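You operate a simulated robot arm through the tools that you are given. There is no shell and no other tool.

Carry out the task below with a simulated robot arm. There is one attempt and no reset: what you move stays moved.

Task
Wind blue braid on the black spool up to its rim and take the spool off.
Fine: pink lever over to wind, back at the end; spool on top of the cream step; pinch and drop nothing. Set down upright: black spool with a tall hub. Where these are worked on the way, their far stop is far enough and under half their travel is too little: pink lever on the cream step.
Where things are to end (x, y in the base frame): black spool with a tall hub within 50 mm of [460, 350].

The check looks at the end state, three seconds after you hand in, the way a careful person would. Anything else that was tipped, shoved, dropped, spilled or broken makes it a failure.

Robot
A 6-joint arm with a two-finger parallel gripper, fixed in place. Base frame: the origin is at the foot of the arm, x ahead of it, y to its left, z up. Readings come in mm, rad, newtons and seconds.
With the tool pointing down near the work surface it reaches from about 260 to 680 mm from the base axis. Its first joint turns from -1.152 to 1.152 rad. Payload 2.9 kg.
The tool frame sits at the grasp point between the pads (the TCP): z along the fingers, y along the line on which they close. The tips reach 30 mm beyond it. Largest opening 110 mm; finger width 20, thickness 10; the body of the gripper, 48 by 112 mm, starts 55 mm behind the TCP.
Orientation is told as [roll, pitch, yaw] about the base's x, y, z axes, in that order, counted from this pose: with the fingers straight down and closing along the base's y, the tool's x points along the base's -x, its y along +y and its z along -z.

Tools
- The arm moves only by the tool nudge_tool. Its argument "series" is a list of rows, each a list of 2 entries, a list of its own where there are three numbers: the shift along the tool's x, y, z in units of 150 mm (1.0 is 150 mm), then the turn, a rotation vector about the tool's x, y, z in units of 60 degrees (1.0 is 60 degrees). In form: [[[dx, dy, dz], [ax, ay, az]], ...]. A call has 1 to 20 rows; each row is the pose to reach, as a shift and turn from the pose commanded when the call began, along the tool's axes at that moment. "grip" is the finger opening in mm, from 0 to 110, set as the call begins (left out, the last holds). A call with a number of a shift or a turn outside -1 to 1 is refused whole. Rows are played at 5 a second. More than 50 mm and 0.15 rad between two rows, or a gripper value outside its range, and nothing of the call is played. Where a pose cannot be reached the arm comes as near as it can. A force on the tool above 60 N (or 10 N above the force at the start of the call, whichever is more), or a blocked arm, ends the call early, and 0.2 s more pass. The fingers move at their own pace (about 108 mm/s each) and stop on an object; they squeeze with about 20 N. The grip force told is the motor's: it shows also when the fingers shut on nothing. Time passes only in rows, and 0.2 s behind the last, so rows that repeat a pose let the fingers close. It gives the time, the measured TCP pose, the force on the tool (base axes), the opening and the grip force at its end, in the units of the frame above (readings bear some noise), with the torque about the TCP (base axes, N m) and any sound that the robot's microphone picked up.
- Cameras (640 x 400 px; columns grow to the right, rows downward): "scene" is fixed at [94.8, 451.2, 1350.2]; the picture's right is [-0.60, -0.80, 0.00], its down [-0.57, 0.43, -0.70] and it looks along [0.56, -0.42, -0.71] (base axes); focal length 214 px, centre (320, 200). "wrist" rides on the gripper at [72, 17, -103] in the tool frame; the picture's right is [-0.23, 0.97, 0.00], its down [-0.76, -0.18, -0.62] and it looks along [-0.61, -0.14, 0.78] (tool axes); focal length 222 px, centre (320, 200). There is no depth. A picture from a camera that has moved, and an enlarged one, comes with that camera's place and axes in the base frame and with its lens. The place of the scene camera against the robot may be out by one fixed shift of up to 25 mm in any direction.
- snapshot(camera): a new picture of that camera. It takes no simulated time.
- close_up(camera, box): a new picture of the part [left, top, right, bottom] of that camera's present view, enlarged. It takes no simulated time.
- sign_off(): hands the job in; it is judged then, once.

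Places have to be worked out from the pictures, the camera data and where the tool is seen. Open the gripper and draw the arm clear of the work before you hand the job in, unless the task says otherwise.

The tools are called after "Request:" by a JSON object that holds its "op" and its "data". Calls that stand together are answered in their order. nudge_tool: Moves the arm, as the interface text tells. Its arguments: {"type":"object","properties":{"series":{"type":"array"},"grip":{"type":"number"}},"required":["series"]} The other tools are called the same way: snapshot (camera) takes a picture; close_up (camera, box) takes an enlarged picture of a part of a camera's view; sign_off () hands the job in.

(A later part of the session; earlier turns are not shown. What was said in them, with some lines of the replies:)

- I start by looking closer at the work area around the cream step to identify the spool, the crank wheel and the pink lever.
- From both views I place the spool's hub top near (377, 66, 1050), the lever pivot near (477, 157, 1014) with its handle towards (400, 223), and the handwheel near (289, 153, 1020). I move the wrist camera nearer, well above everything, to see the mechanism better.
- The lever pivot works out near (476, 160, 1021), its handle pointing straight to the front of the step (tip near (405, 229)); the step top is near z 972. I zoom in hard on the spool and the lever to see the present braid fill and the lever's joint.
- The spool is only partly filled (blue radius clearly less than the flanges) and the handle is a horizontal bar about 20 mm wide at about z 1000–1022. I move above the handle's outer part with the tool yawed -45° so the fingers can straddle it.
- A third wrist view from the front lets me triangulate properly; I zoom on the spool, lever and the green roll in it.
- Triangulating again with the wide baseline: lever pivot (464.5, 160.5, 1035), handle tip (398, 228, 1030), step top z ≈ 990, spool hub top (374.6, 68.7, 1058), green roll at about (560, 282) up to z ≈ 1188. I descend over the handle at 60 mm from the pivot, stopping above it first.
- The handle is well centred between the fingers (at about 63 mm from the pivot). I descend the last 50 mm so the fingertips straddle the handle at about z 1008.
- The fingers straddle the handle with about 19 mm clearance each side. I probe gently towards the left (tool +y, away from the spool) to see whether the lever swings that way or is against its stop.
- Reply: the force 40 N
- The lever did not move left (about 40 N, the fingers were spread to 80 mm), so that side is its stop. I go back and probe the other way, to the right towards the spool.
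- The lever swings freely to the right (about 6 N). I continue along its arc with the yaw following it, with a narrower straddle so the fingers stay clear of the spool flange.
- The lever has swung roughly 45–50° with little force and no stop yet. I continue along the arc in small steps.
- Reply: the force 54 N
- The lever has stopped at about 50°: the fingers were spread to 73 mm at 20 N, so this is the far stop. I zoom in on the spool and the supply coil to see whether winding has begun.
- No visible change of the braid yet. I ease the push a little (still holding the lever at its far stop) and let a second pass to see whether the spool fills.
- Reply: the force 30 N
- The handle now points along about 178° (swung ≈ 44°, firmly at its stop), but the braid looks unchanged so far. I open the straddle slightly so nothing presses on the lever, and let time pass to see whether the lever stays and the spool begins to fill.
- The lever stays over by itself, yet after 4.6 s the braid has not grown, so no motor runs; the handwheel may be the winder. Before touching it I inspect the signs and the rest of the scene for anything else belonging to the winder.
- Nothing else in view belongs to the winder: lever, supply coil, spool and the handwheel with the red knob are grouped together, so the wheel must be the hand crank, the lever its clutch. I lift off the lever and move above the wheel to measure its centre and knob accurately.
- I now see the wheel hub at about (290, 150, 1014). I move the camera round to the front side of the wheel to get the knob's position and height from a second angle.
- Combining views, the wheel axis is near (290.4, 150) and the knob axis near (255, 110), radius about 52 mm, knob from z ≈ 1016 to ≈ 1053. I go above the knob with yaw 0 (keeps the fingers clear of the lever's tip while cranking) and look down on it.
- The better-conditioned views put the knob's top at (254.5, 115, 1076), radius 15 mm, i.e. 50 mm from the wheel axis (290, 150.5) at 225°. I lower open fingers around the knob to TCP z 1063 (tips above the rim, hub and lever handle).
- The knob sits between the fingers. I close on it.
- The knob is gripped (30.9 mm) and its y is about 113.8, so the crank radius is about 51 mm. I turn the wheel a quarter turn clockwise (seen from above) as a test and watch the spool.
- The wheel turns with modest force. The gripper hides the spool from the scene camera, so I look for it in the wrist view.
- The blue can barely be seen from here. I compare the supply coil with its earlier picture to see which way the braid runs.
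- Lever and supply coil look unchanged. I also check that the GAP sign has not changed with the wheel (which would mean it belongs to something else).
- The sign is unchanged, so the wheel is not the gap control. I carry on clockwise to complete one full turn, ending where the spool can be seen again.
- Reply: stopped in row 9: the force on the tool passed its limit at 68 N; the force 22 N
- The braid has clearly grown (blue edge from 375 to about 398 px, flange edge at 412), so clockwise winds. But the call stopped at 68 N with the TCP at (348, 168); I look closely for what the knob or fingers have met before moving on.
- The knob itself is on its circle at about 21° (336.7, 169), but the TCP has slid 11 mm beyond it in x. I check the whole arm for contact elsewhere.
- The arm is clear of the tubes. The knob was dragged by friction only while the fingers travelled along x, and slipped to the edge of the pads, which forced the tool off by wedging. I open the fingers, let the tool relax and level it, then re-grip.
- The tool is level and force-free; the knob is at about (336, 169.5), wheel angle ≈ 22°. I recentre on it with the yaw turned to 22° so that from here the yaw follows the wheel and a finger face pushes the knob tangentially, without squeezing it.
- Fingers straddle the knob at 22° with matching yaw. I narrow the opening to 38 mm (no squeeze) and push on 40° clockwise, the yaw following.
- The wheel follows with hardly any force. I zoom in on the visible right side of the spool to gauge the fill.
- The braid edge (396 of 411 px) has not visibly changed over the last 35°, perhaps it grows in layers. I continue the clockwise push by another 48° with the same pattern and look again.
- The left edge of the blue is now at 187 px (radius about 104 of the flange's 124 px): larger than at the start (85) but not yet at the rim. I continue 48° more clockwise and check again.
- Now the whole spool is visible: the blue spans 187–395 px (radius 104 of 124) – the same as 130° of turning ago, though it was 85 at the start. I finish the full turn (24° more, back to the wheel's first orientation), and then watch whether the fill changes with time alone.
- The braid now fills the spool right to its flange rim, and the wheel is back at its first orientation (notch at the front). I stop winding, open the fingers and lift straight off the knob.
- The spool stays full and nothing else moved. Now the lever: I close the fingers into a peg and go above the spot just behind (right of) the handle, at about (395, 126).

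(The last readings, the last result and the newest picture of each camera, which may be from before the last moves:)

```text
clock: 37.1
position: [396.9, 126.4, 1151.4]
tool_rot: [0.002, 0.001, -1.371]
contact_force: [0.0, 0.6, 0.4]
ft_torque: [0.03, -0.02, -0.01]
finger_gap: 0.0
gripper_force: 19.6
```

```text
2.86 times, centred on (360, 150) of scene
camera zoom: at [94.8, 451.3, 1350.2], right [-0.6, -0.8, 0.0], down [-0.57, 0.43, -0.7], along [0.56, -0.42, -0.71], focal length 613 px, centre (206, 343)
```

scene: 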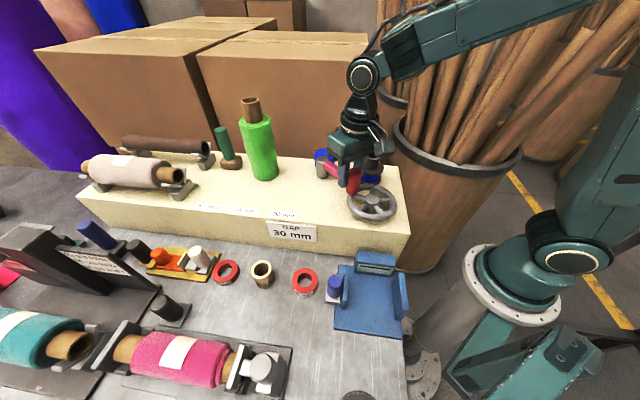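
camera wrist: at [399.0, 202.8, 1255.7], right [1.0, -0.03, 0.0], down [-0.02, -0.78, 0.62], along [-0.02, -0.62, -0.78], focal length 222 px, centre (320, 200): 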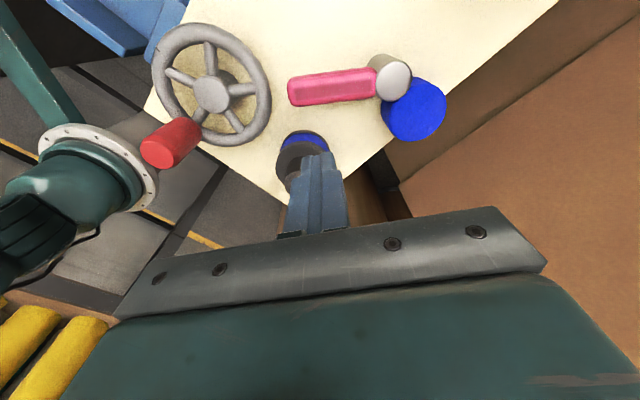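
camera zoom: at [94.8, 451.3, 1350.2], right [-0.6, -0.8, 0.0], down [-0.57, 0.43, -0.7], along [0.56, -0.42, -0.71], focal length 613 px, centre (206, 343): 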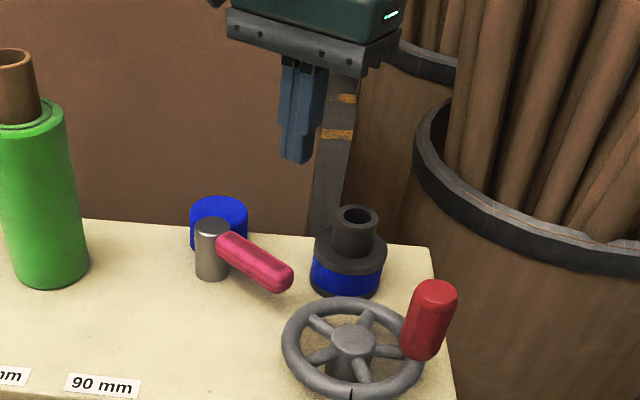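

From here the handle's back edge is at about y = 142 near x = 400, and the pivot at (463.5, 160). I lower the peg at (402, 122), clear of both the handle and the spool's flange.

Request:
{"op": "nudge_tool", "data": {"series": [[[-0.035, 0.027, 0.1], [0, 0, 0]], [[-0.035, 0.027, 0.25], [0, 0, 0]], [[-0.035, 0.027, 0.4], [0, 0, 0]], [[-0.035, 0.027, 0.55], [0, 0, 0]], [[-0.035, 0.027, 0.66], [0, 0, 0]], [[-0.035, 0.027, 0.756], [0, 0, 0]], [[-0.035, 0.027, 0.756], [0, 0, 0]]]}}

Request:
{"op": "close_up", "data": {"camera": "scene", "box": [300, 110, 420, 220]}}

Request:
{"op": "snapshot", "data": {"camera": "wrist"}}

```text
clock: 38.7
position: [402.2, 122.8, 1035.8]
tool_rot: [0.002, 0.001, -1.373]
contact_force: [0.0, -0.4, 1.0]
ft_torque: [0.02, 0.03, 0.02]
finger_gap: 0.1
gripper_force: 20.0
```

```text
3.64 times, centred on (360, 165) of scene
camera zoom: at [94.8, 451.2, 1350.2], right [-0.6, -0.8, 0.0], down [-0.57, 0.43, -0.7], along [0.56, -0.42, -0.71], focal length 780 px, centre (174, 327)
```

zoom: 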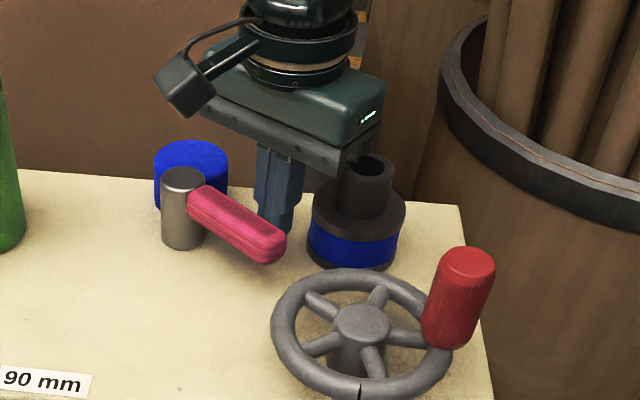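

```text
taken
camera wrist: at [404.0, 197.5, 1140.0], right [1.0, -0.03, 0.0], down [-0.03, -0.78, 0.62], along [-0.02, -0.62, -0.78], focal length 222 px, centre (320, 200)
```

wrist: 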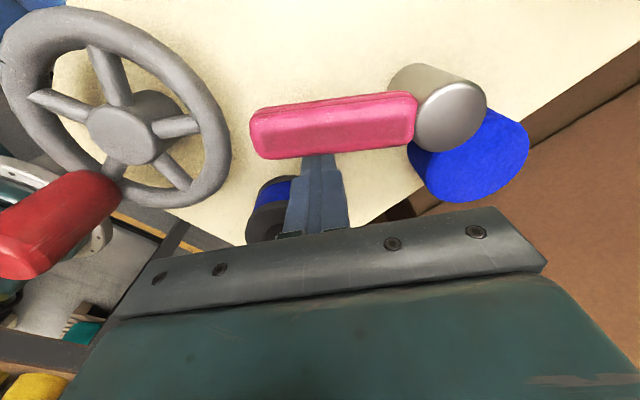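

The peg stands behind the handle and clear. I push the handle back along its arc towards its first position, stopping a little short to check.

Request:
{"op": "nudge_tool", "data": {"series": [[[0.045, 0.021, 0], [0, 0, 0]], [[0.073, 0.027, 0], [0, 0, 0]], [[0.119, 0.023, 0], [0, 0, 0]], [[0.163, 0.018, 0], [0, 0, 0]], [[0.209, 0.022, 0], [0, 0, 0]], [[0.254, 0.027, 0], [0, 0, 0]], [[0.299, 0.04, 0], [0, 0, 0]], [[0.342, 0.055, 0], [0, 0, 0]], [[0.368, 0.069, 0], [0, 0, 0]], [[0.396, 0.084, 0], [0, 0, 0]]], "grip": 0}}

Request:
{"op": "close_up", "data": {"camera": "scene", "box": [280, 110, 400, 220]}}

Request:
{"op": "snapshot", "data": {"camera": "wrist"}}

```text
clock: 40.9
position: [401.4, 178.9, 1037.7]
tool_rot: [-0.004, -0.002, -1.381]
contact_force: [-9.2, -32.2, 4.4]
ft_torque: [0.07, -0.04, -0.25]
finger_gap: 0.1
gripper_force: 20.1
```

```text
3.64 times, centred on (340, 165) of scene
camera zoom: at [94.5, 450.3, 1350.6], right [-0.6, -0.8, 0.0], down [-0.57, 0.43, -0.7], along [0.56, -0.42, -0.72], focal length 780 px, centre (247, 327)
```

zoom: 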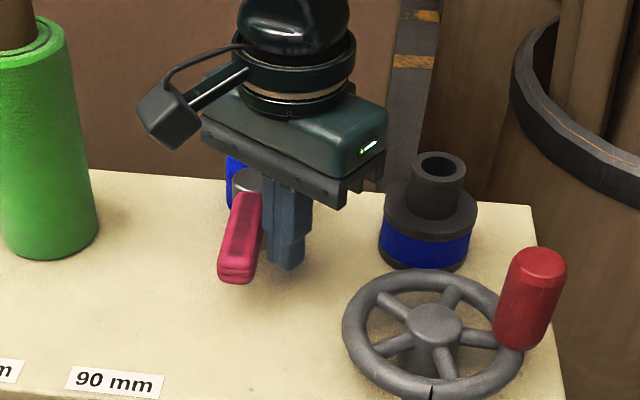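

```text
taken
camera wrist: at [405.1, 254.6, 1140.8], right [1.0, -0.04, 0.0], down [-0.03, -0.78, 0.63], along [-0.03, -0.63, -0.78], focal length 222 px, centre (320, 200)
```

wrist: 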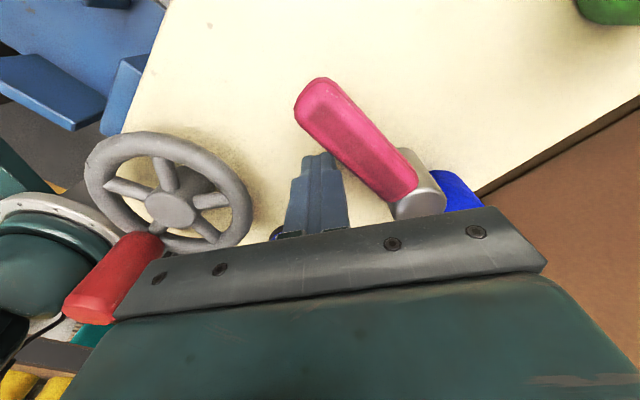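

The lever is back at its first stop (handle exactly where it was; 33 N against the stop) and the spool is still full. I back the peg off from the handle and rise.

Request:
{"op": "nudge_tool", "data": {"series": [[[-0.07, 0, 0], [0, 0, 0]], [[-0.15, 0, 0], [0, 0, 0]], [[-0.15, 0, -0.2], [0, 0, 0]], [[-0.15, 0, -0.4], [0, 0, 0]], [[-0.15, 0, -0.6], [0, 0, 0]], [[-0.15, 0, -0.76], [0, 0, 0]], [[-0.15, 0, -0.76], [0, 0, 0]]]}}

Request:
{"op": "close_up", "data": {"camera": "scene", "box": [280, 110, 420, 220]}}

Request:
{"op": "snapshot", "data": {"camera": "wrist"}}

```text
clock: 42.5
position: [404.5, 161.8, 1150.8]
tool_rot: [0.001, 0.001, -1.372]
contact_force: [-0.5, 0.1, -0.1]
ft_torque: [0.03, 0.01, 0.0]
finger_gap: 0.0
gripper_force: 19.7
```

```text
3.64 times, centred on (350, 165) of scene
camera zoom: at [94.8, 451.2, 1350.2], right [-0.6, -0.8, 0.0], down [-0.57, 0.43, -0.7], along [0.56, -0.42, -0.71], focal length 780 px, centre (211, 327)
```

zoom: 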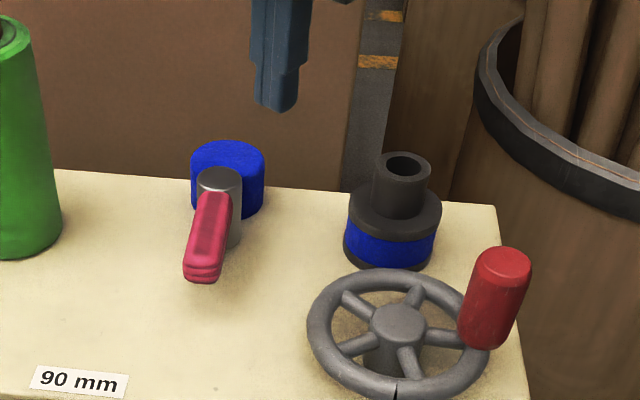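

```text
taken
camera wrist: at [407.4, 236.5, 1255.1], right [1.0, -0.03, 0.0], down [-0.02, -0.78, 0.62], along [-0.02, -0.62, -0.78], focal length 222 px, centre (320, 200)
```

wrist: 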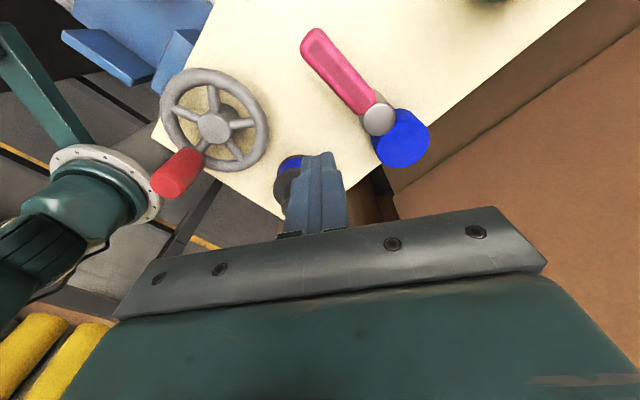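

Lever and wheel are back as they were. I open the fingers and go above the spool hub at (374.6, 68.7) with yaw -45°, to check the alignment from above.

Request:
{"op": "nudge_tool", "data": {"series": [[[-0.095, -0.053, 0], [0, 0, -0.094]], [[-0.19, -0.106, 0], [0, 0, -0.187]], [[-0.285, -0.159, 0], [0, 0, -0.28]], [[-0.379, -0.212, 0], [0, 0, -0.374]], [[-0.474, -0.265, 0], [0, 0, -0.467]], [[-0.569, -0.318, 0], [0, 0, -0.56]], [[-0.569, -0.318, 0], [0, 0, -0.56]]], "grip": 70}}

Request:
{"op": "snapshot", "data": {"camera": "wrist"}}

Request:
{"op": "snapshot", "data": {"camera": "scene"}}

Request:
{"op": "close_up", "data": {"camera": "scene", "box": [305, 140, 345, 190]}}

```text
clock: 44.1
position: [377.0, 65.1, 1150.8]
tool_rot: [0.001, 0.0, -0.782]
contact_force: [-0.4, -0.3, 0.4]
ft_torque: [0.0, 0.02, 0.0]
finger_gap: 70.0
gripper_force: 0.0
```

```text
taken
camera wrist: at [338.3, 129.0, 1254.0], right [0.85, 0.53, 0.0], down [0.41, -0.66, 0.62], along [0.33, -0.53, -0.78], focal length 222 px, centre (320, 200)
```

wrist: 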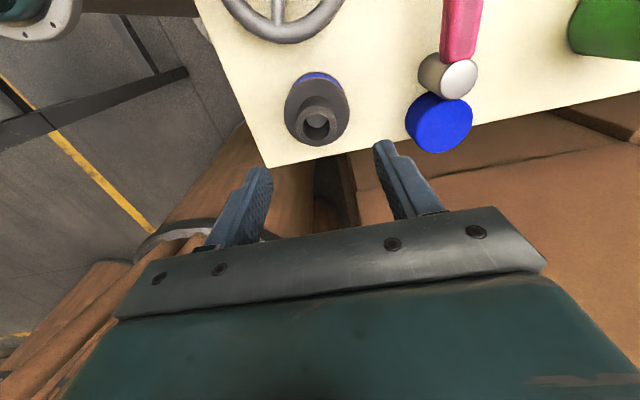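

```text
taken
```

scene: 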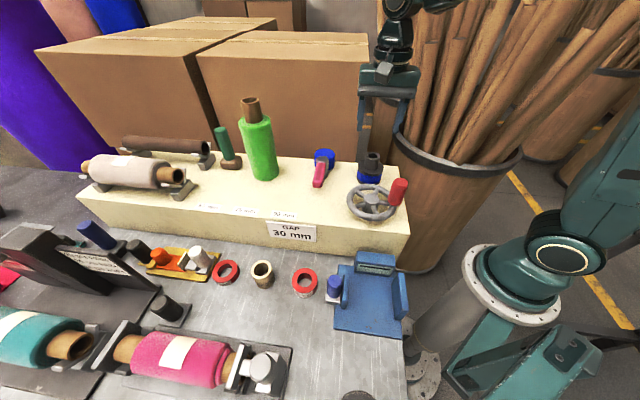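

```text
8.00 times, centred on (325, 165) of scene
camera zoom: at [94.8, 451.2, 1350.2], right [-0.6, -0.8, 0.0], down [-0.57, 0.43, -0.7], along [0.56, -0.42, -0.71], focal length 1716 px, centre (280, 480)
```

zoom: 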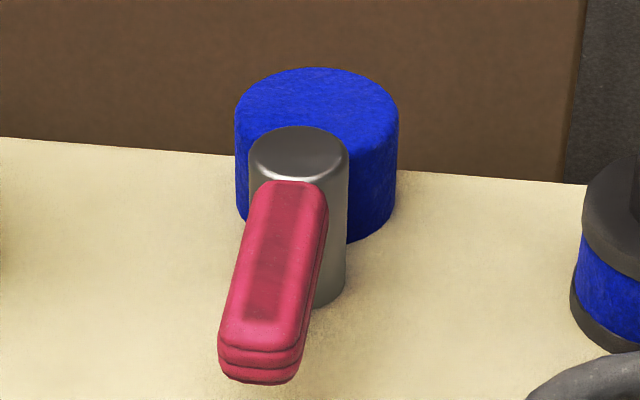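

The lever picture is identical to the first one. Now I zoom in on the spool's hub to fix its position from this close view.

Request:
{"op": "close_up", "data": {"camera": "wrist", "box": [260, 50, 380, 170]}}

```text
3.33 times, centred on (320, 110) of wrist
camera zoom: at [338.3, 129.0, 1254.0], right [0.85, 0.53, 0.0], down [0.41, -0.66, 0.62], along [0.33, -0.53, -0.78], focal length 740 px, centre (320, 500)
```

zoom: 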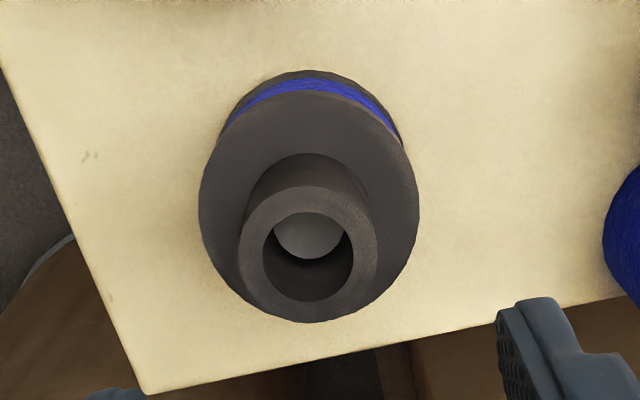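

I see the spindle's top inside the bore; the hub top centre is at about (375.3, 65.5, 1055), hub radius 18. I descend to TCP z 1056, tips just above the upper flange.

Request:
{"op": "nudge_tool", "data": {"series": [[[0.01, -0.006, 0.13], [0, 0, 0]], [[0.01, -0.006, 0.26], [0, 0, 0]], [[0.01, -0.006, 0.39], [0, 0, 0]], [[0.01, -0.006, 0.5], [0, 0, 0]], [[0.01, -0.006, 0.58], [0, 0, 0]], [[0.01, -0.006, 0.632], [0, 0, 0]], [[0.01, -0.006, 0.632], [0, 0, 0]]]}}

Request:
{"op": "snapshot", "data": {"camera": "wrist"}}

Request:
{"op": "close_up", "data": {"camera": "scene", "box": [335, 110, 415, 200]}}

```text
clock: 45.7
position: [373.8, 67.0, 1055.8]
tool_rot: [0.001, 0.0, -0.784]
contact_force: [1.0, 0.6, 0.0]
ft_torque: [0.02, -0.02, 0.02]
finger_gap: 70.1
gripper_force: 0.0
```

```text
taken
camera wrist: at [335.0, 131.3, 1159.3], right [0.85, 0.53, 0.0], down [0.41, -0.67, 0.62], along [0.33, -0.53, -0.78], focal length 222 px, centre (320, 200)
```

wrist: 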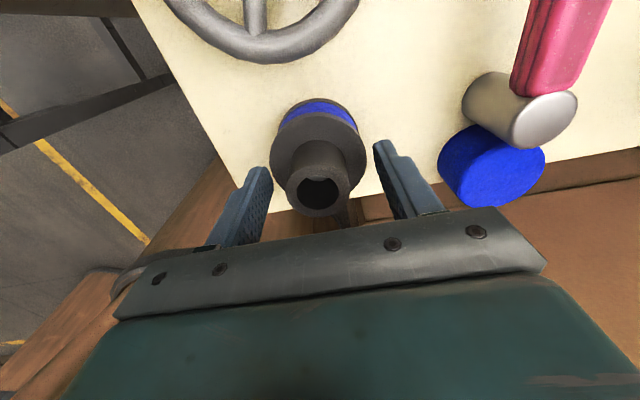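

```text
4.44 times, centred on (375, 155) of scene
camera zoom: at [94.8, 451.2, 1350.2], right [-0.6, -0.8, 0.0], down [-0.57, 0.43, -0.7], along [0.56, -0.42, -0.71], focal length 953 px, centre (76, 400)
```

zoom: 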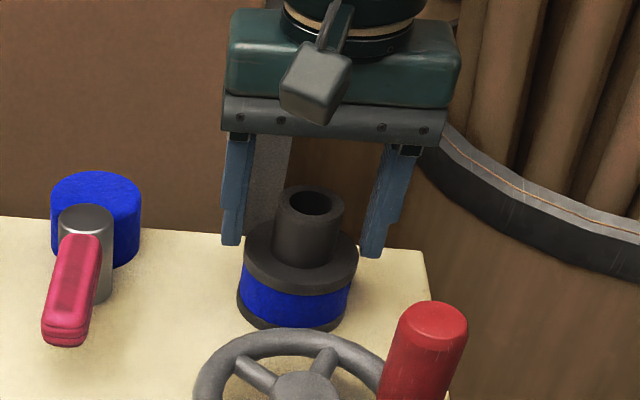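

The hub is centred between the fingers with the tips just above the flange. I close on the hub.

Request:
{"op": "nudge_tool", "data": {"series": [[[0, 0, 0], [0, 0, 0]], [[0, 0, 0], [0, 0, 0]], [[0, 0, 0], [0, 0, 0]], [[0, 0, 0], [0, 0, 0]]], "grip": 25}}

Request:
{"op": "snapshot", "data": {"camera": "wrist"}}

Request:
{"op": "close_up", "data": {"camera": "scene", "box": [335, 110, 415, 200]}}

```text
clock: 46.7
position: [373.8, 66.8, 1055.2]
tool_rot: [0.002, 0.0, -0.788]
contact_force: [-2.6, -3.0, -0.4]
ft_torque: [-0.12, 0.09, -0.02]
finger_gap: 37.4
gripper_force: 20.3
```

```text
taken
camera wrist: at [334.9, 131.2, 1159.5], right [0.85, 0.53, 0.0], down [0.41, -0.67, 0.62], along [0.33, -0.53, -0.78], focal length 222 px, centre (320, 200)
```

wrist: 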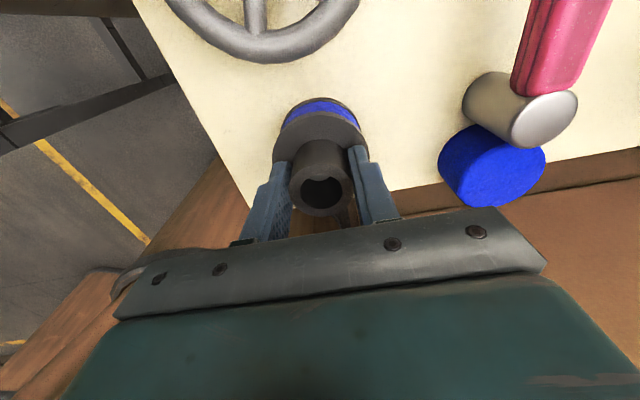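

```text
4.44 times, centred on (375, 155) of scene
camera zoom: at [94.7, 451.2, 1350.3], right [-0.6, -0.8, 0.0], down [-0.57, 0.43, -0.7], along [0.56, -0.42, -0.71], focal length 953 px, centre (76, 400)
```

zoom: 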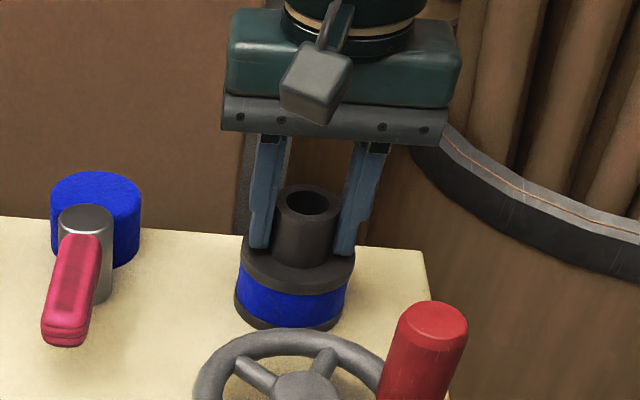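

Firm hold (37.4 mm, 20 N). I lift straight up slowly, first 45 mm, watching the force.

Request:
{"op": "nudge_tool", "data": {"series": [[[0, 0, -0.03], [0, 0, 0]], [[0, 0, -0.08], [0, 0, 0]], [[0, 0, -0.14], [0, 0, 0]], [[0, 0, -0.22], [0, 0, 0]], [[0, 0, -0.3], [0, 0, 0]], [[0, 0, -0.3], [0, 0, 0]]]}}

Request:
{"op": "snapshot", "data": {"camera": "wrist"}}

Request:
{"op": "close_up", "data": {"camera": "scene", "box": [335, 90, 415, 200]}}

```text
clock: 48.1
position: [376.5, 67.9, 1099.3]
tool_rot: [0.001, 0.0, -0.786]
contact_force: [-8.9, -3.4, -4.0]
ft_torque: [-0.24, 0.7, -0.02]
finger_gap: 38.0
gripper_force: 20.2
```

```text
taken
camera wrist: at [337.3, 131.6, 1204.5], right [0.85, 0.53, 0.0], down [0.41, -0.67, 0.62], along [0.33, -0.53, -0.78], focal length 222 px, centre (320, 200)
```

wrist: 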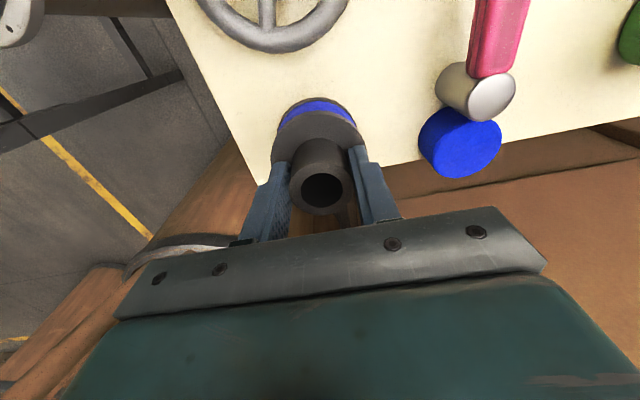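

```text
3.64 times, centred on (375, 145) of scene
camera zoom: at [94.6, 451.2, 1350.3], right [-0.6, -0.8, 0.0], down [-0.57, 0.43, -0.7], along [0.56, -0.42, -0.71], focal length 780 px, centre (120, 400)
```

zoom: 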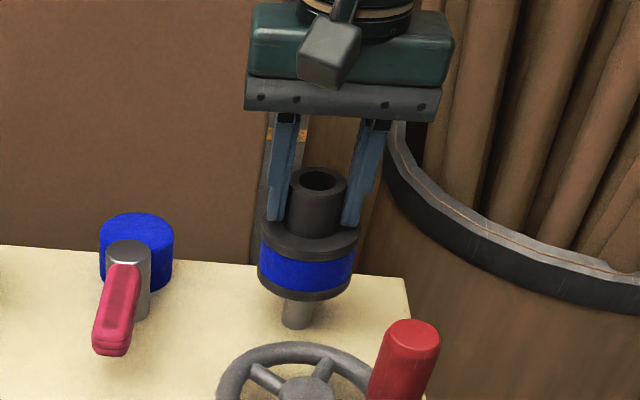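

The spool is coming off its spindle (post visible below) with a light side force of about 9 N from a small drift of the arm. I correct about 2.5 mm sideways and continue lifting to clear the spindle.

Request:
{"op": "nudge_tool", "data": {"series": [[[0.007, -0.0165, -0.02], [0, 0, 0]], [[0.007, -0.0165, -0.08], [0, 0, 0]], [[0.007, -0.0165, -0.16], [0, 0, 0]], [[0.007, -0.0165, -0.25], [0, 0, 0]], [[0.007, -0.0165, -0.35], [0, 0, 0]], [[0.007, -0.0165, -0.43], [0, 0, 0]], [[0.007, -0.0165, -0.43], [0, 0, 0]]]}}

Request:
{"op": "snapshot", "data": {"camera": "wrist"}}

Request:
{"op": "close_up", "data": {"camera": "scene", "box": [320, 70, 430, 200]}}

```text
clock: 49.7
position: [372.7, 65.5, 1167.5]
tool_rot: [0.001, 0.0, -0.786]
contact_force: [-0.2, 0.0, -0.6]
ft_torque: [-0.03, -0.03, -0.01]
finger_gap: 37.4
gripper_force: 20.1
```

```text
taken
camera wrist: at [333.6, 128.6, 1271.3], right [0.85, 0.53, 0.0], down [0.41, -0.67, 0.62], along [0.33, -0.53, -0.78], focal length 222 px, centre (320, 200)
```

wrist: 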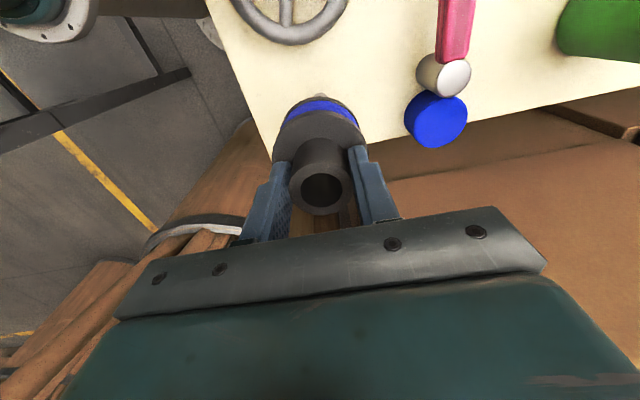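

```text
3.08 times, centred on (375, 135) of scene
camera zoom: at [94.8, 451.3, 1350.2], right [-0.6, -0.8, 0.0], down [-0.57, 0.43, -0.7], along [0.56, -0.42, -0.71], focal length 660 px, centre (151, 400)
```

zoom: 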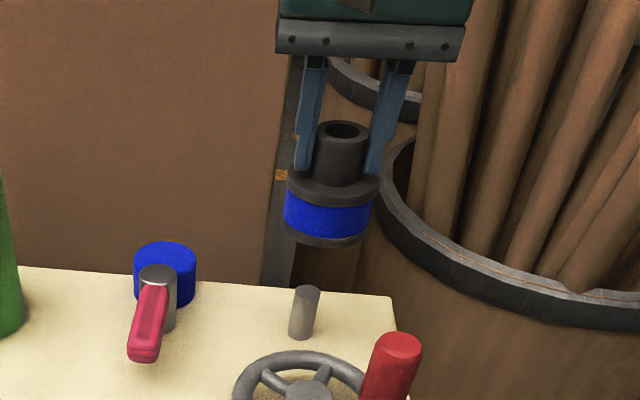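

The spool is off and hangs upright and free (spindle left standing). I carry it at this height along the step towards (472, 338), first half.

Request:
{"op": "nudge_tool", "data": {"series": [[[0.03, 0.06, 0], [0, 0, 0]], [[0.08, 0.17, 0], [0, 0, 0]], [[0.145, 0.31, 0], [0, 0, 0]], [[0.21, 0.45, 0], [0, 0, 0]], [[0.275, 0.59, 0], [0, 0, 0]], [[0.34, 0.73, 0], [0, 0, 0]], [[0.38, 0.82, 0], [0, 0, 0]], [[0.409, 0.876, 0], [0, 0, 0]]]}}

Request:
{"op": "snapshot", "data": {"camera": "scene"}}

```text
clock: 51.5
position: [420.5, 203.9, 1166.3]
tool_rot: [0.002, 0.001, -0.785]
contact_force: [0.4, -0.4, -0.8]
ft_torque: [0.01, 0.01, -0.01]
finger_gap: 37.3
gripper_force: 19.5
```

```text
taken
```

scene: 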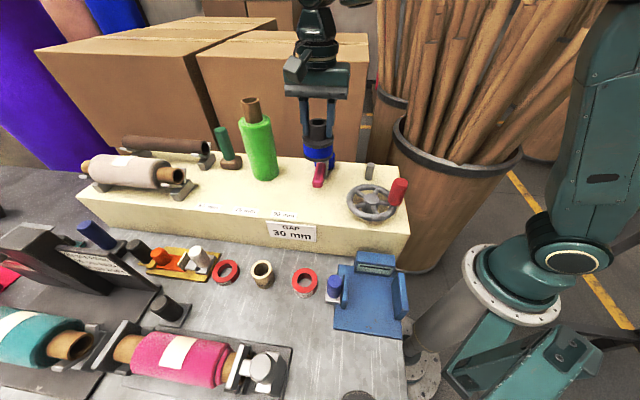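

Halfway, all steady. I carry on with the second half to above the set-down place.

Request:
{"op": "nudge_tool", "data": {"series": [[[0.03, 0.06, 0], [0, 0, 0]], [[0.08, 0.17, 0], [0, 0, 0]], [[0.145, 0.31, 0], [0, 0, 0]], [[0.21, 0.45, 0], [0, 0, 0]], [[0.275, 0.59, 0], [0, 0, 0]], [[0.34, 0.73, 0], [0, 0, 0]], [[0.38, 0.82, 0], [0, 0, 0]], [[0.395, 0.856, 0], [0, 0, 0]], [[0.395, 0.856, 0], [0, 0, 0]]]}}

Request:
{"op": "snapshot", "data": {"camera": "scene"}}

Request:
{"op": "snapshot", "data": {"camera": "wrist"}}

```text
clock: 53.5
position: [470.1, 337.0, 1165.6]
tool_rot: [0.002, 0.0, -0.784]
contact_force: [-0.7, -0.5, -1.3]
ft_torque: [0.01, 0.0, 0.01]
finger_gap: 37.0
gripper_force: 20.3
```

```text
taken
```

scene: 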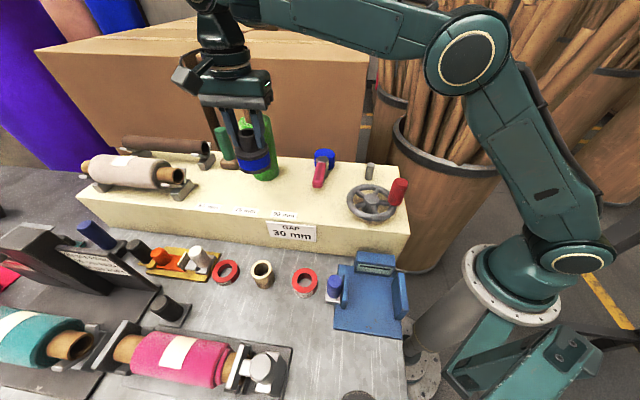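

```text
taken
camera wrist: at [431.4, 400.1, 1269.0], right [0.85, 0.53, 0.0], down [0.41, -0.67, 0.62], along [0.33, -0.53, -0.78], focal length 222 px, centre (320, 200)
```

wrist: 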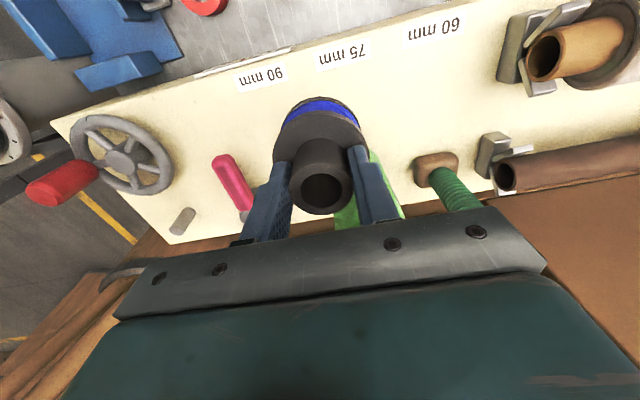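

The spool is above the set-down spot. Before lowering I check the clearance to the green roll, the grip of the spool and the front edge of the step.

Request:
{"op": "close_up", "data": {"camera": "wrist", "box": [220, 40, 500, 240]}}

Request:
{"op": "close_up", "data": {"camera": "scene", "box": [170, 60, 320, 240]}}

```text
2.00 times, centred on (360, 140) of wrist
camera zoom: at [431.4, 400.1, 1269.0], right [0.85, 0.53, 0.0], down [0.41, -0.67, 0.62], along [0.33, -0.53, -0.78], focal length 444 px, centre (240, 320)
```

zoom: 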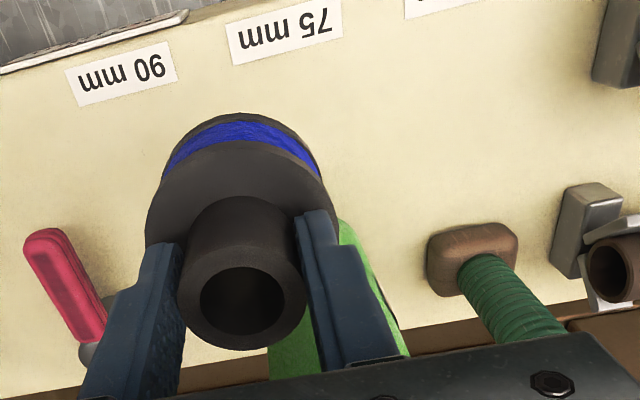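

```text
2.22 times, centred on (245, 150) of scene
camera zoom: at [94.8, 451.3, 1350.2], right [-0.6, -0.8, 0.0], down [-0.57, 0.43, -0.7], along [0.56, -0.42, -0.71], focal length 477 px, centre (487, 311)
```

zoom: 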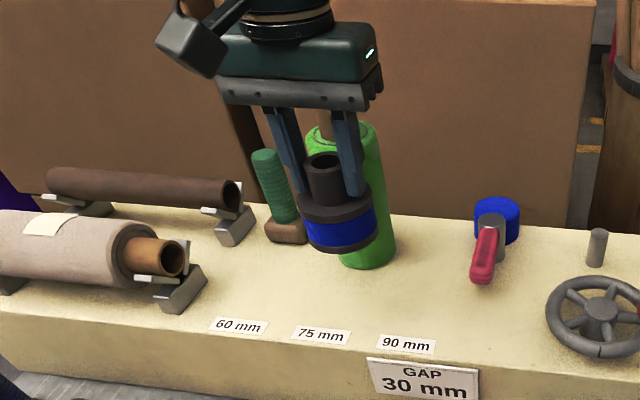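

Front edge of the step is about 22 mm in front of the spool's outline here and the green roll about 25 mm behind it, so this spot (470, 337) is good, 16 mm from the target. I lower to just above the step.

Request:
{"op": "nudge_tool", "data": {"series": [[[0, 0, 0.06], [0, 0, 0]], [[0, 0, 0.18], [0, 0, 0]], [[0, 0, 0.3], [0, 0, 0]], [[0, 0, 0.42], [0, 0, 0]], [[0, 0, 0.54], [0, 0, 0]], [[0, 0, 0.62], [0, 0, 0]], [[0, 0, 0.66], [0, 0, 0]], [[0, 0, 0.66], [0, 0, 0]]]}}

Request:
{"op": "snapshot", "data": {"camera": "wrist"}}

Request:
{"op": "close_up", "data": {"camera": "scene", "box": [190, 100, 320, 230]}}

```text
clock: 55.3
position: [471.6, 335.8, 1065.6]
tool_rot: [0.001, 0.0, -0.786]
contact_force: [-0.3, -0.6, -1.5]
ft_torque: [-0.01, 0.0, 0.02]
finger_gap: 37.3
gripper_force: 19.7
```

```text
taken
camera wrist: at [432.6, 399.2, 1169.8], right [0.85, 0.53, 0.0], down [0.41, -0.67, 0.62], along [0.33, -0.53, -0.78], focal length 222 px, centre (320, 200)
```

wrist: 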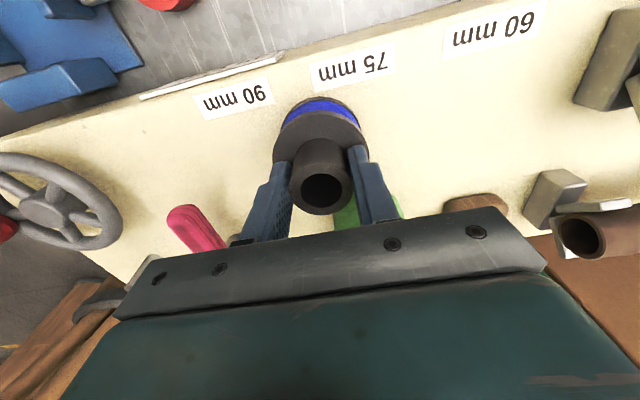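

```text
3.08 times, centred on (255, 165) of scene
camera zoom: at [94.8, 451.3, 1350.2], right [-0.6, -0.8, 0.0], down [-0.57, 0.43, -0.7], along [0.56, -0.42, -0.71], focal length 660 px, centre (520, 308)
```

zoom: 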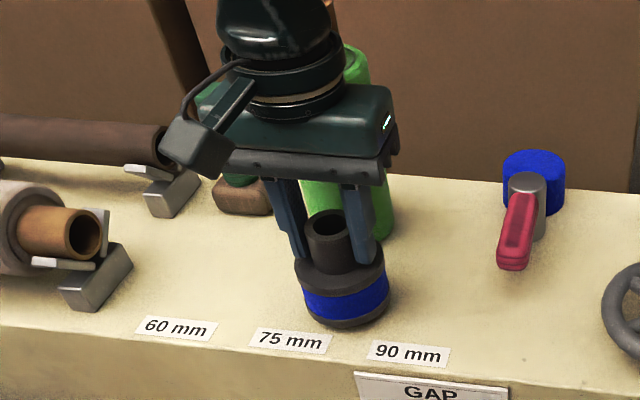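

The spool hovers about 10 mm above the step, upright, just behind the labels. I lower in 1.5 mm steps, watching the force.

Request:
{"op": "nudge_tool", "data": {"series": [[[0, 0, 0.012], [0, 0, 0]], [[0, 0, 0.024], [0, 0, 0]], [[0, 0, 0.036], [0, 0, 0]], [[0, 0, 0.046], [0, 0, 0]], [[0, 0, 0.054], [0, 0, 0]], [[0, 0, 0.054], [0, 0, 0]]]}}

Request:
{"op": "close_up", "data": {"camera": "scene", "box": [235, 140, 295, 220]}}

```text
clock: 56.7
position: [470.5, 336.9, 1057.3]
tool_rot: [0.001, 0.0, -0.785]
contact_force: [-0.4, -0.4, -0.6]
ft_torque: [-0.01, -0.02, 0.02]
finger_gap: 37.5
gripper_force: 20.8
```

```text
5.00 times, centred on (265, 180) of scene
camera zoom: at [94.8, 451.3, 1350.2], right [-0.6, -0.8, 0.0], down [-0.57, 0.43, -0.7], along [0.56, -0.42, -0.71], focal length 1072 px, centre (595, 300)
```

zoom: 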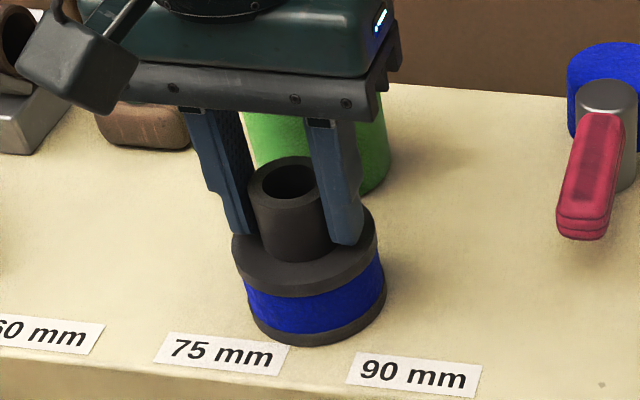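

No contact yet at TCP z 1057. I go on in about 1 mm steps until the force shows the spool standing on the step.

Request:
{"op": "nudge_tool", "data": {"series": [[[0, 0, 0.008], [0, 0, 0]], [[0, 0, 0.015], [0, 0, 0]], [[0, 0, 0.021], [0, 0, 0]], [[0, 0, 0.021], [0, 0, 0]]]}}

```text
clock: 57.7
position: [470.7, 335.8, 1055.4]
tool_rot: [0.007, 0.001, -0.788]
contact_force: [4.3, -1.3, 12.6]
ft_torque: [-0.23, 0.03, 0.03]
finger_gap: 37.4
gripper_force: 20.1
```

Contact at TCP z 1055.4 with 12.6 N upward: the spool stands on the step. I ease off a millimetre and open the fingers.

Request:
{"op": "nudge_tool", "data": {"series": [[[0, 0, -0.007], [0, 0, 0]], [[0, 0, -0.007], [0, 0, 0]]]}}

Request:
{"op": "nudge_tool", "data": {"series": [[[0, 0, 0], [0, 0, 0]], [[0, 0, 0], [0, 0, 0]], [[0, 0, 0], [0, 0, 0]]], "grip": 64}}

Request:
{"op": "close_up", "data": {"camera": "scene", "box": [235, 140, 295, 220]}}

Request:
{"op": "snapshot", "data": {"camera": "wrist"}}

```text
clock: 58.3
position: [471.2, 336.0, 1055.8]
tool_rot: [0.004, 0.0, -0.785]
contact_force: [3.8, -1.4, 11.1]
ft_torque: [-0.16, -0.07, 0.04]
finger_gap: 37.2
gripper_force: 20.4
```

```text
clock: 59.1
position: [471.1, 336.8, 1054.6]
tool_rot: [0.002, 0.0, -0.786]
contact_force: [0.3, 1.4, -0.9]
ft_torque: [0.04, -0.03, -0.01]
finger_gap: 63.9
gripper_force: 0.2
```

```text
5.00 times, centred on (265, 180) of scene
camera zoom: at [94.8, 451.2, 1350.2], right [-0.6, -0.8, 0.0], down [-0.57, 0.43, -0.7], along [0.56, -0.42, -0.71], focal length 1072 px, centre (595, 300)
```

zoom: 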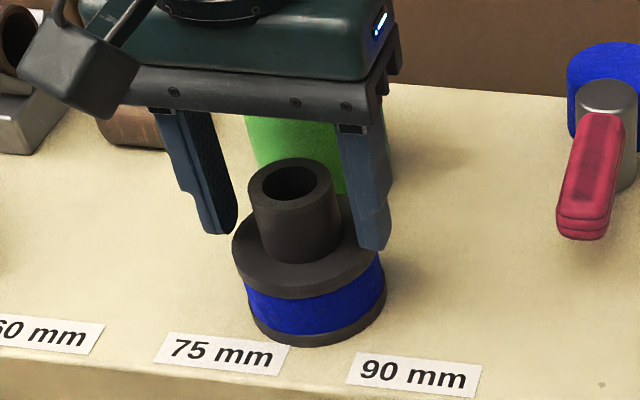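

```text
taken
camera wrist: at [431.7, 400.2, 1159.7], right [0.85, 0.53, 0.0], down [0.41, -0.67, 0.62], along [0.33, -0.53, -0.78], focal length 222 px, centre (320, 200)
```

wrist: 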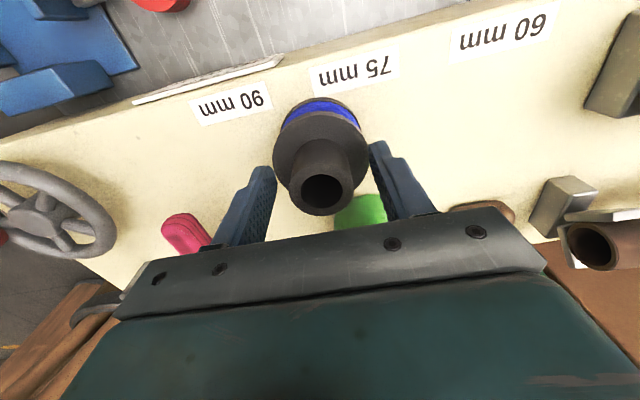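

The spool stands freely and upright, fingers clear on both sides. I rise straight up and draw the arm back.

Request:
{"op": "nudge_tool", "data": {"series": [[[0, 0, -0.08], [0, 0, 0]], [[0, 0, -0.2], [0, 0, 0]], [[0, 0, -0.35], [0, 0, 0]], [[0, 0, -0.5], [0, 0, 0]], [[0, 0, -0.65], [0, 0, 0]], [[0, 0, -0.8], [0, 0, 0]], [[0, 0, -0.95], [0, 0, 0]], [[0, 0, -0.95], [0, 0, 0]]]}}

Request:
{"op": "snapshot", "data": {"camera": "scene"}}

Request:
{"op": "snapshot", "data": {"camera": "wrist"}}

```text
clock: 60.9
position: [470.2, 336.4, 1197.2]
tool_rot: [0.002, -0.001, -0.785]
contact_force: [-0.1, -0.3, 0.4]
ft_torque: [0.03, -0.01, 0.03]
finger_gap: 64.1
gripper_force: 0.0
```

```text
taken
```

scene: 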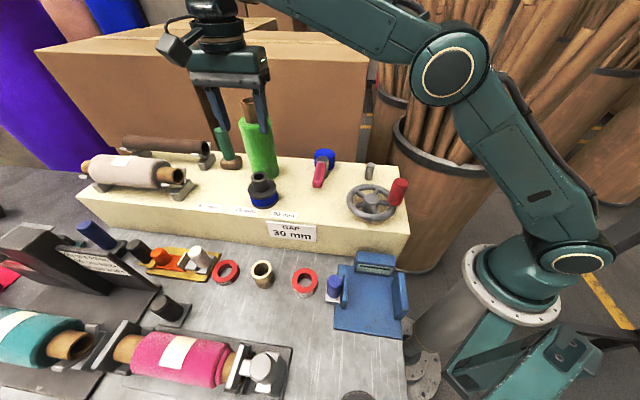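

```text
taken
camera wrist: at [430.9, 401.2, 1301.5], right [0.85, 0.53, 0.0], down [0.41, -0.67, 0.62], along [0.33, -0.53, -0.78], focal length 222 px, centre (320, 200)
```

wrist: 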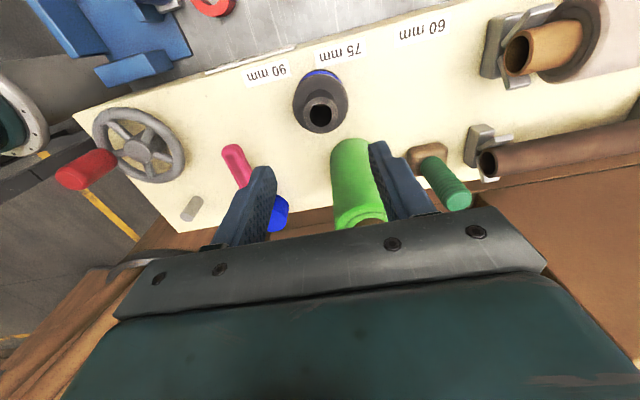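

The spool stands on the step, everything else in place. I draw the arm further up and back, clear of the work.

Request:
{"op": "nudge_tool", "data": {"series": [[[0, 0, -0.15], [0, 0, 0]], [[0, 0, -0.3], [0, 0, 0]], [[0.01, -0.14, -0.4], [0, 0, 0]], [[0.02, -0.3, -0.4], [0, 0, 0]], [[0.035, -0.48, -0.4], [0, 0, 0]], [[0.05, -0.66, -0.4], [0, 0, 0]], [[0.06, -0.82, -0.4], [0, 0, 0]], [[0.07, -0.95, -0.4], [0, 0, 0]], [[0.07, -0.95, -0.4], [0, 0, 0]]], "grip": 110}}

Request:
{"op": "snapshot", "data": {"camera": "scene"}}

Request:
{"op": "close_up", "data": {"camera": "scene", "box": [220, 150, 320, 230]}}

Request:
{"op": "close_up", "data": {"camera": "scene", "box": [290, 130, 430, 230]}}

```text
clock: 62.9
position: [362.0, 241.7, 1258.0]
tool_rot: [0.001, 0.001, -0.787]
contact_force: [0.3, 0.5, -0.7]
ft_torque: [-0.03, 0.01, 0.0]
finger_gap: 110.0
gripper_force: 0.1
out of reach, approached as far as the arm can: row 2, 3
```

```text
taken
```

scene: 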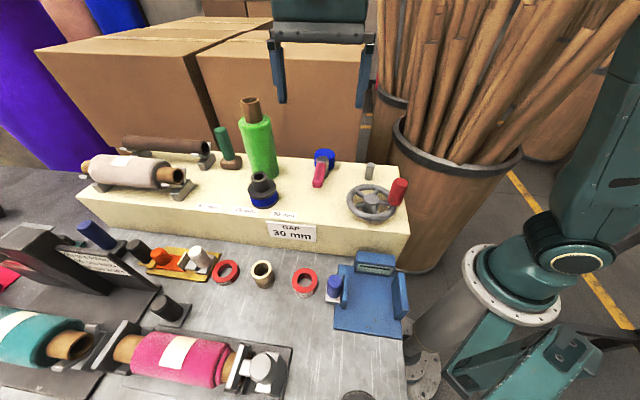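

```text
5.00 times, centred on (270, 190) of scene
camera zoom: at [94.8, 451.2, 1350.2], right [-0.6, -0.8, 0.0], down [-0.57, 0.43, -0.7], along [0.56, -0.42, -0.71], focal length 1072 px, centre (570, 250)
```

zoom: 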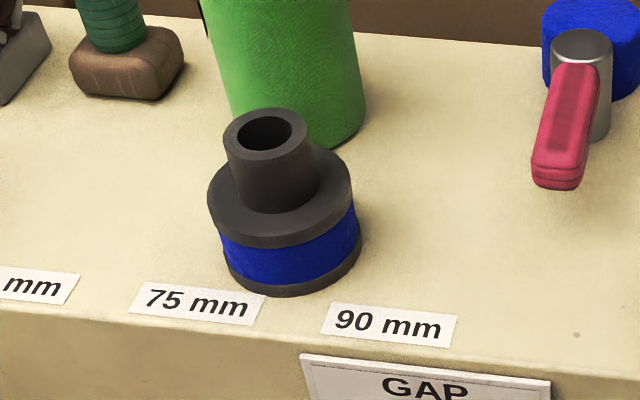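

```text
4.00 times, centred on (360, 180) of scene
camera zoom: at [94.8, 451.2, 1350.2], right [-0.6, -0.8, 0.0], down [-0.57, 0.43, -0.7], along [0.56, -0.42, -0.71], focal length 858 px, centre (160, 280)
```

zoom: 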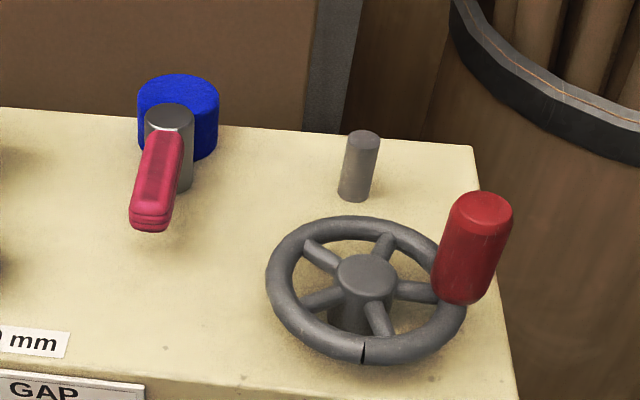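

The black spool is wound to its rim and stands upright on the cream step at about (471, 337), 17 mm from the target. The lever is back at its first stop, the wheel is in its first orientation and the arm is clear and open, so I hand in.

Request:
{"op": "sign_off", "data": {}}

```text
The job is handed in.
```

The black spool is wound with blue braid up to its rim, off its spindle, and standing upright on the cream step. I have handed the job in; the tool only confirmed the hand-in and gave no result.

- **Spool:** it stands at about (471, 337), roughly 17 mm from the target. It is clear of the step's front edge and the green roll.
- **Lever:** I swung the pink lever to its far stop to wind. Afterwards I pushed it back against its first stop, where it looks the same as at the start.
- **Handwheel:** the braid did not wind with the lever alone. I turned the handwheel one full clockwise turn, so it is back in its first orientation. The task did not mention the wheel.
- **Force stop:** partway round, the knob slipped in the fingers and one move stopped at 68 N. I let go, took hold again and finished the turn by pushing the knob. Nothing looked displaced by it.

The arm is open and drawn back from the work.
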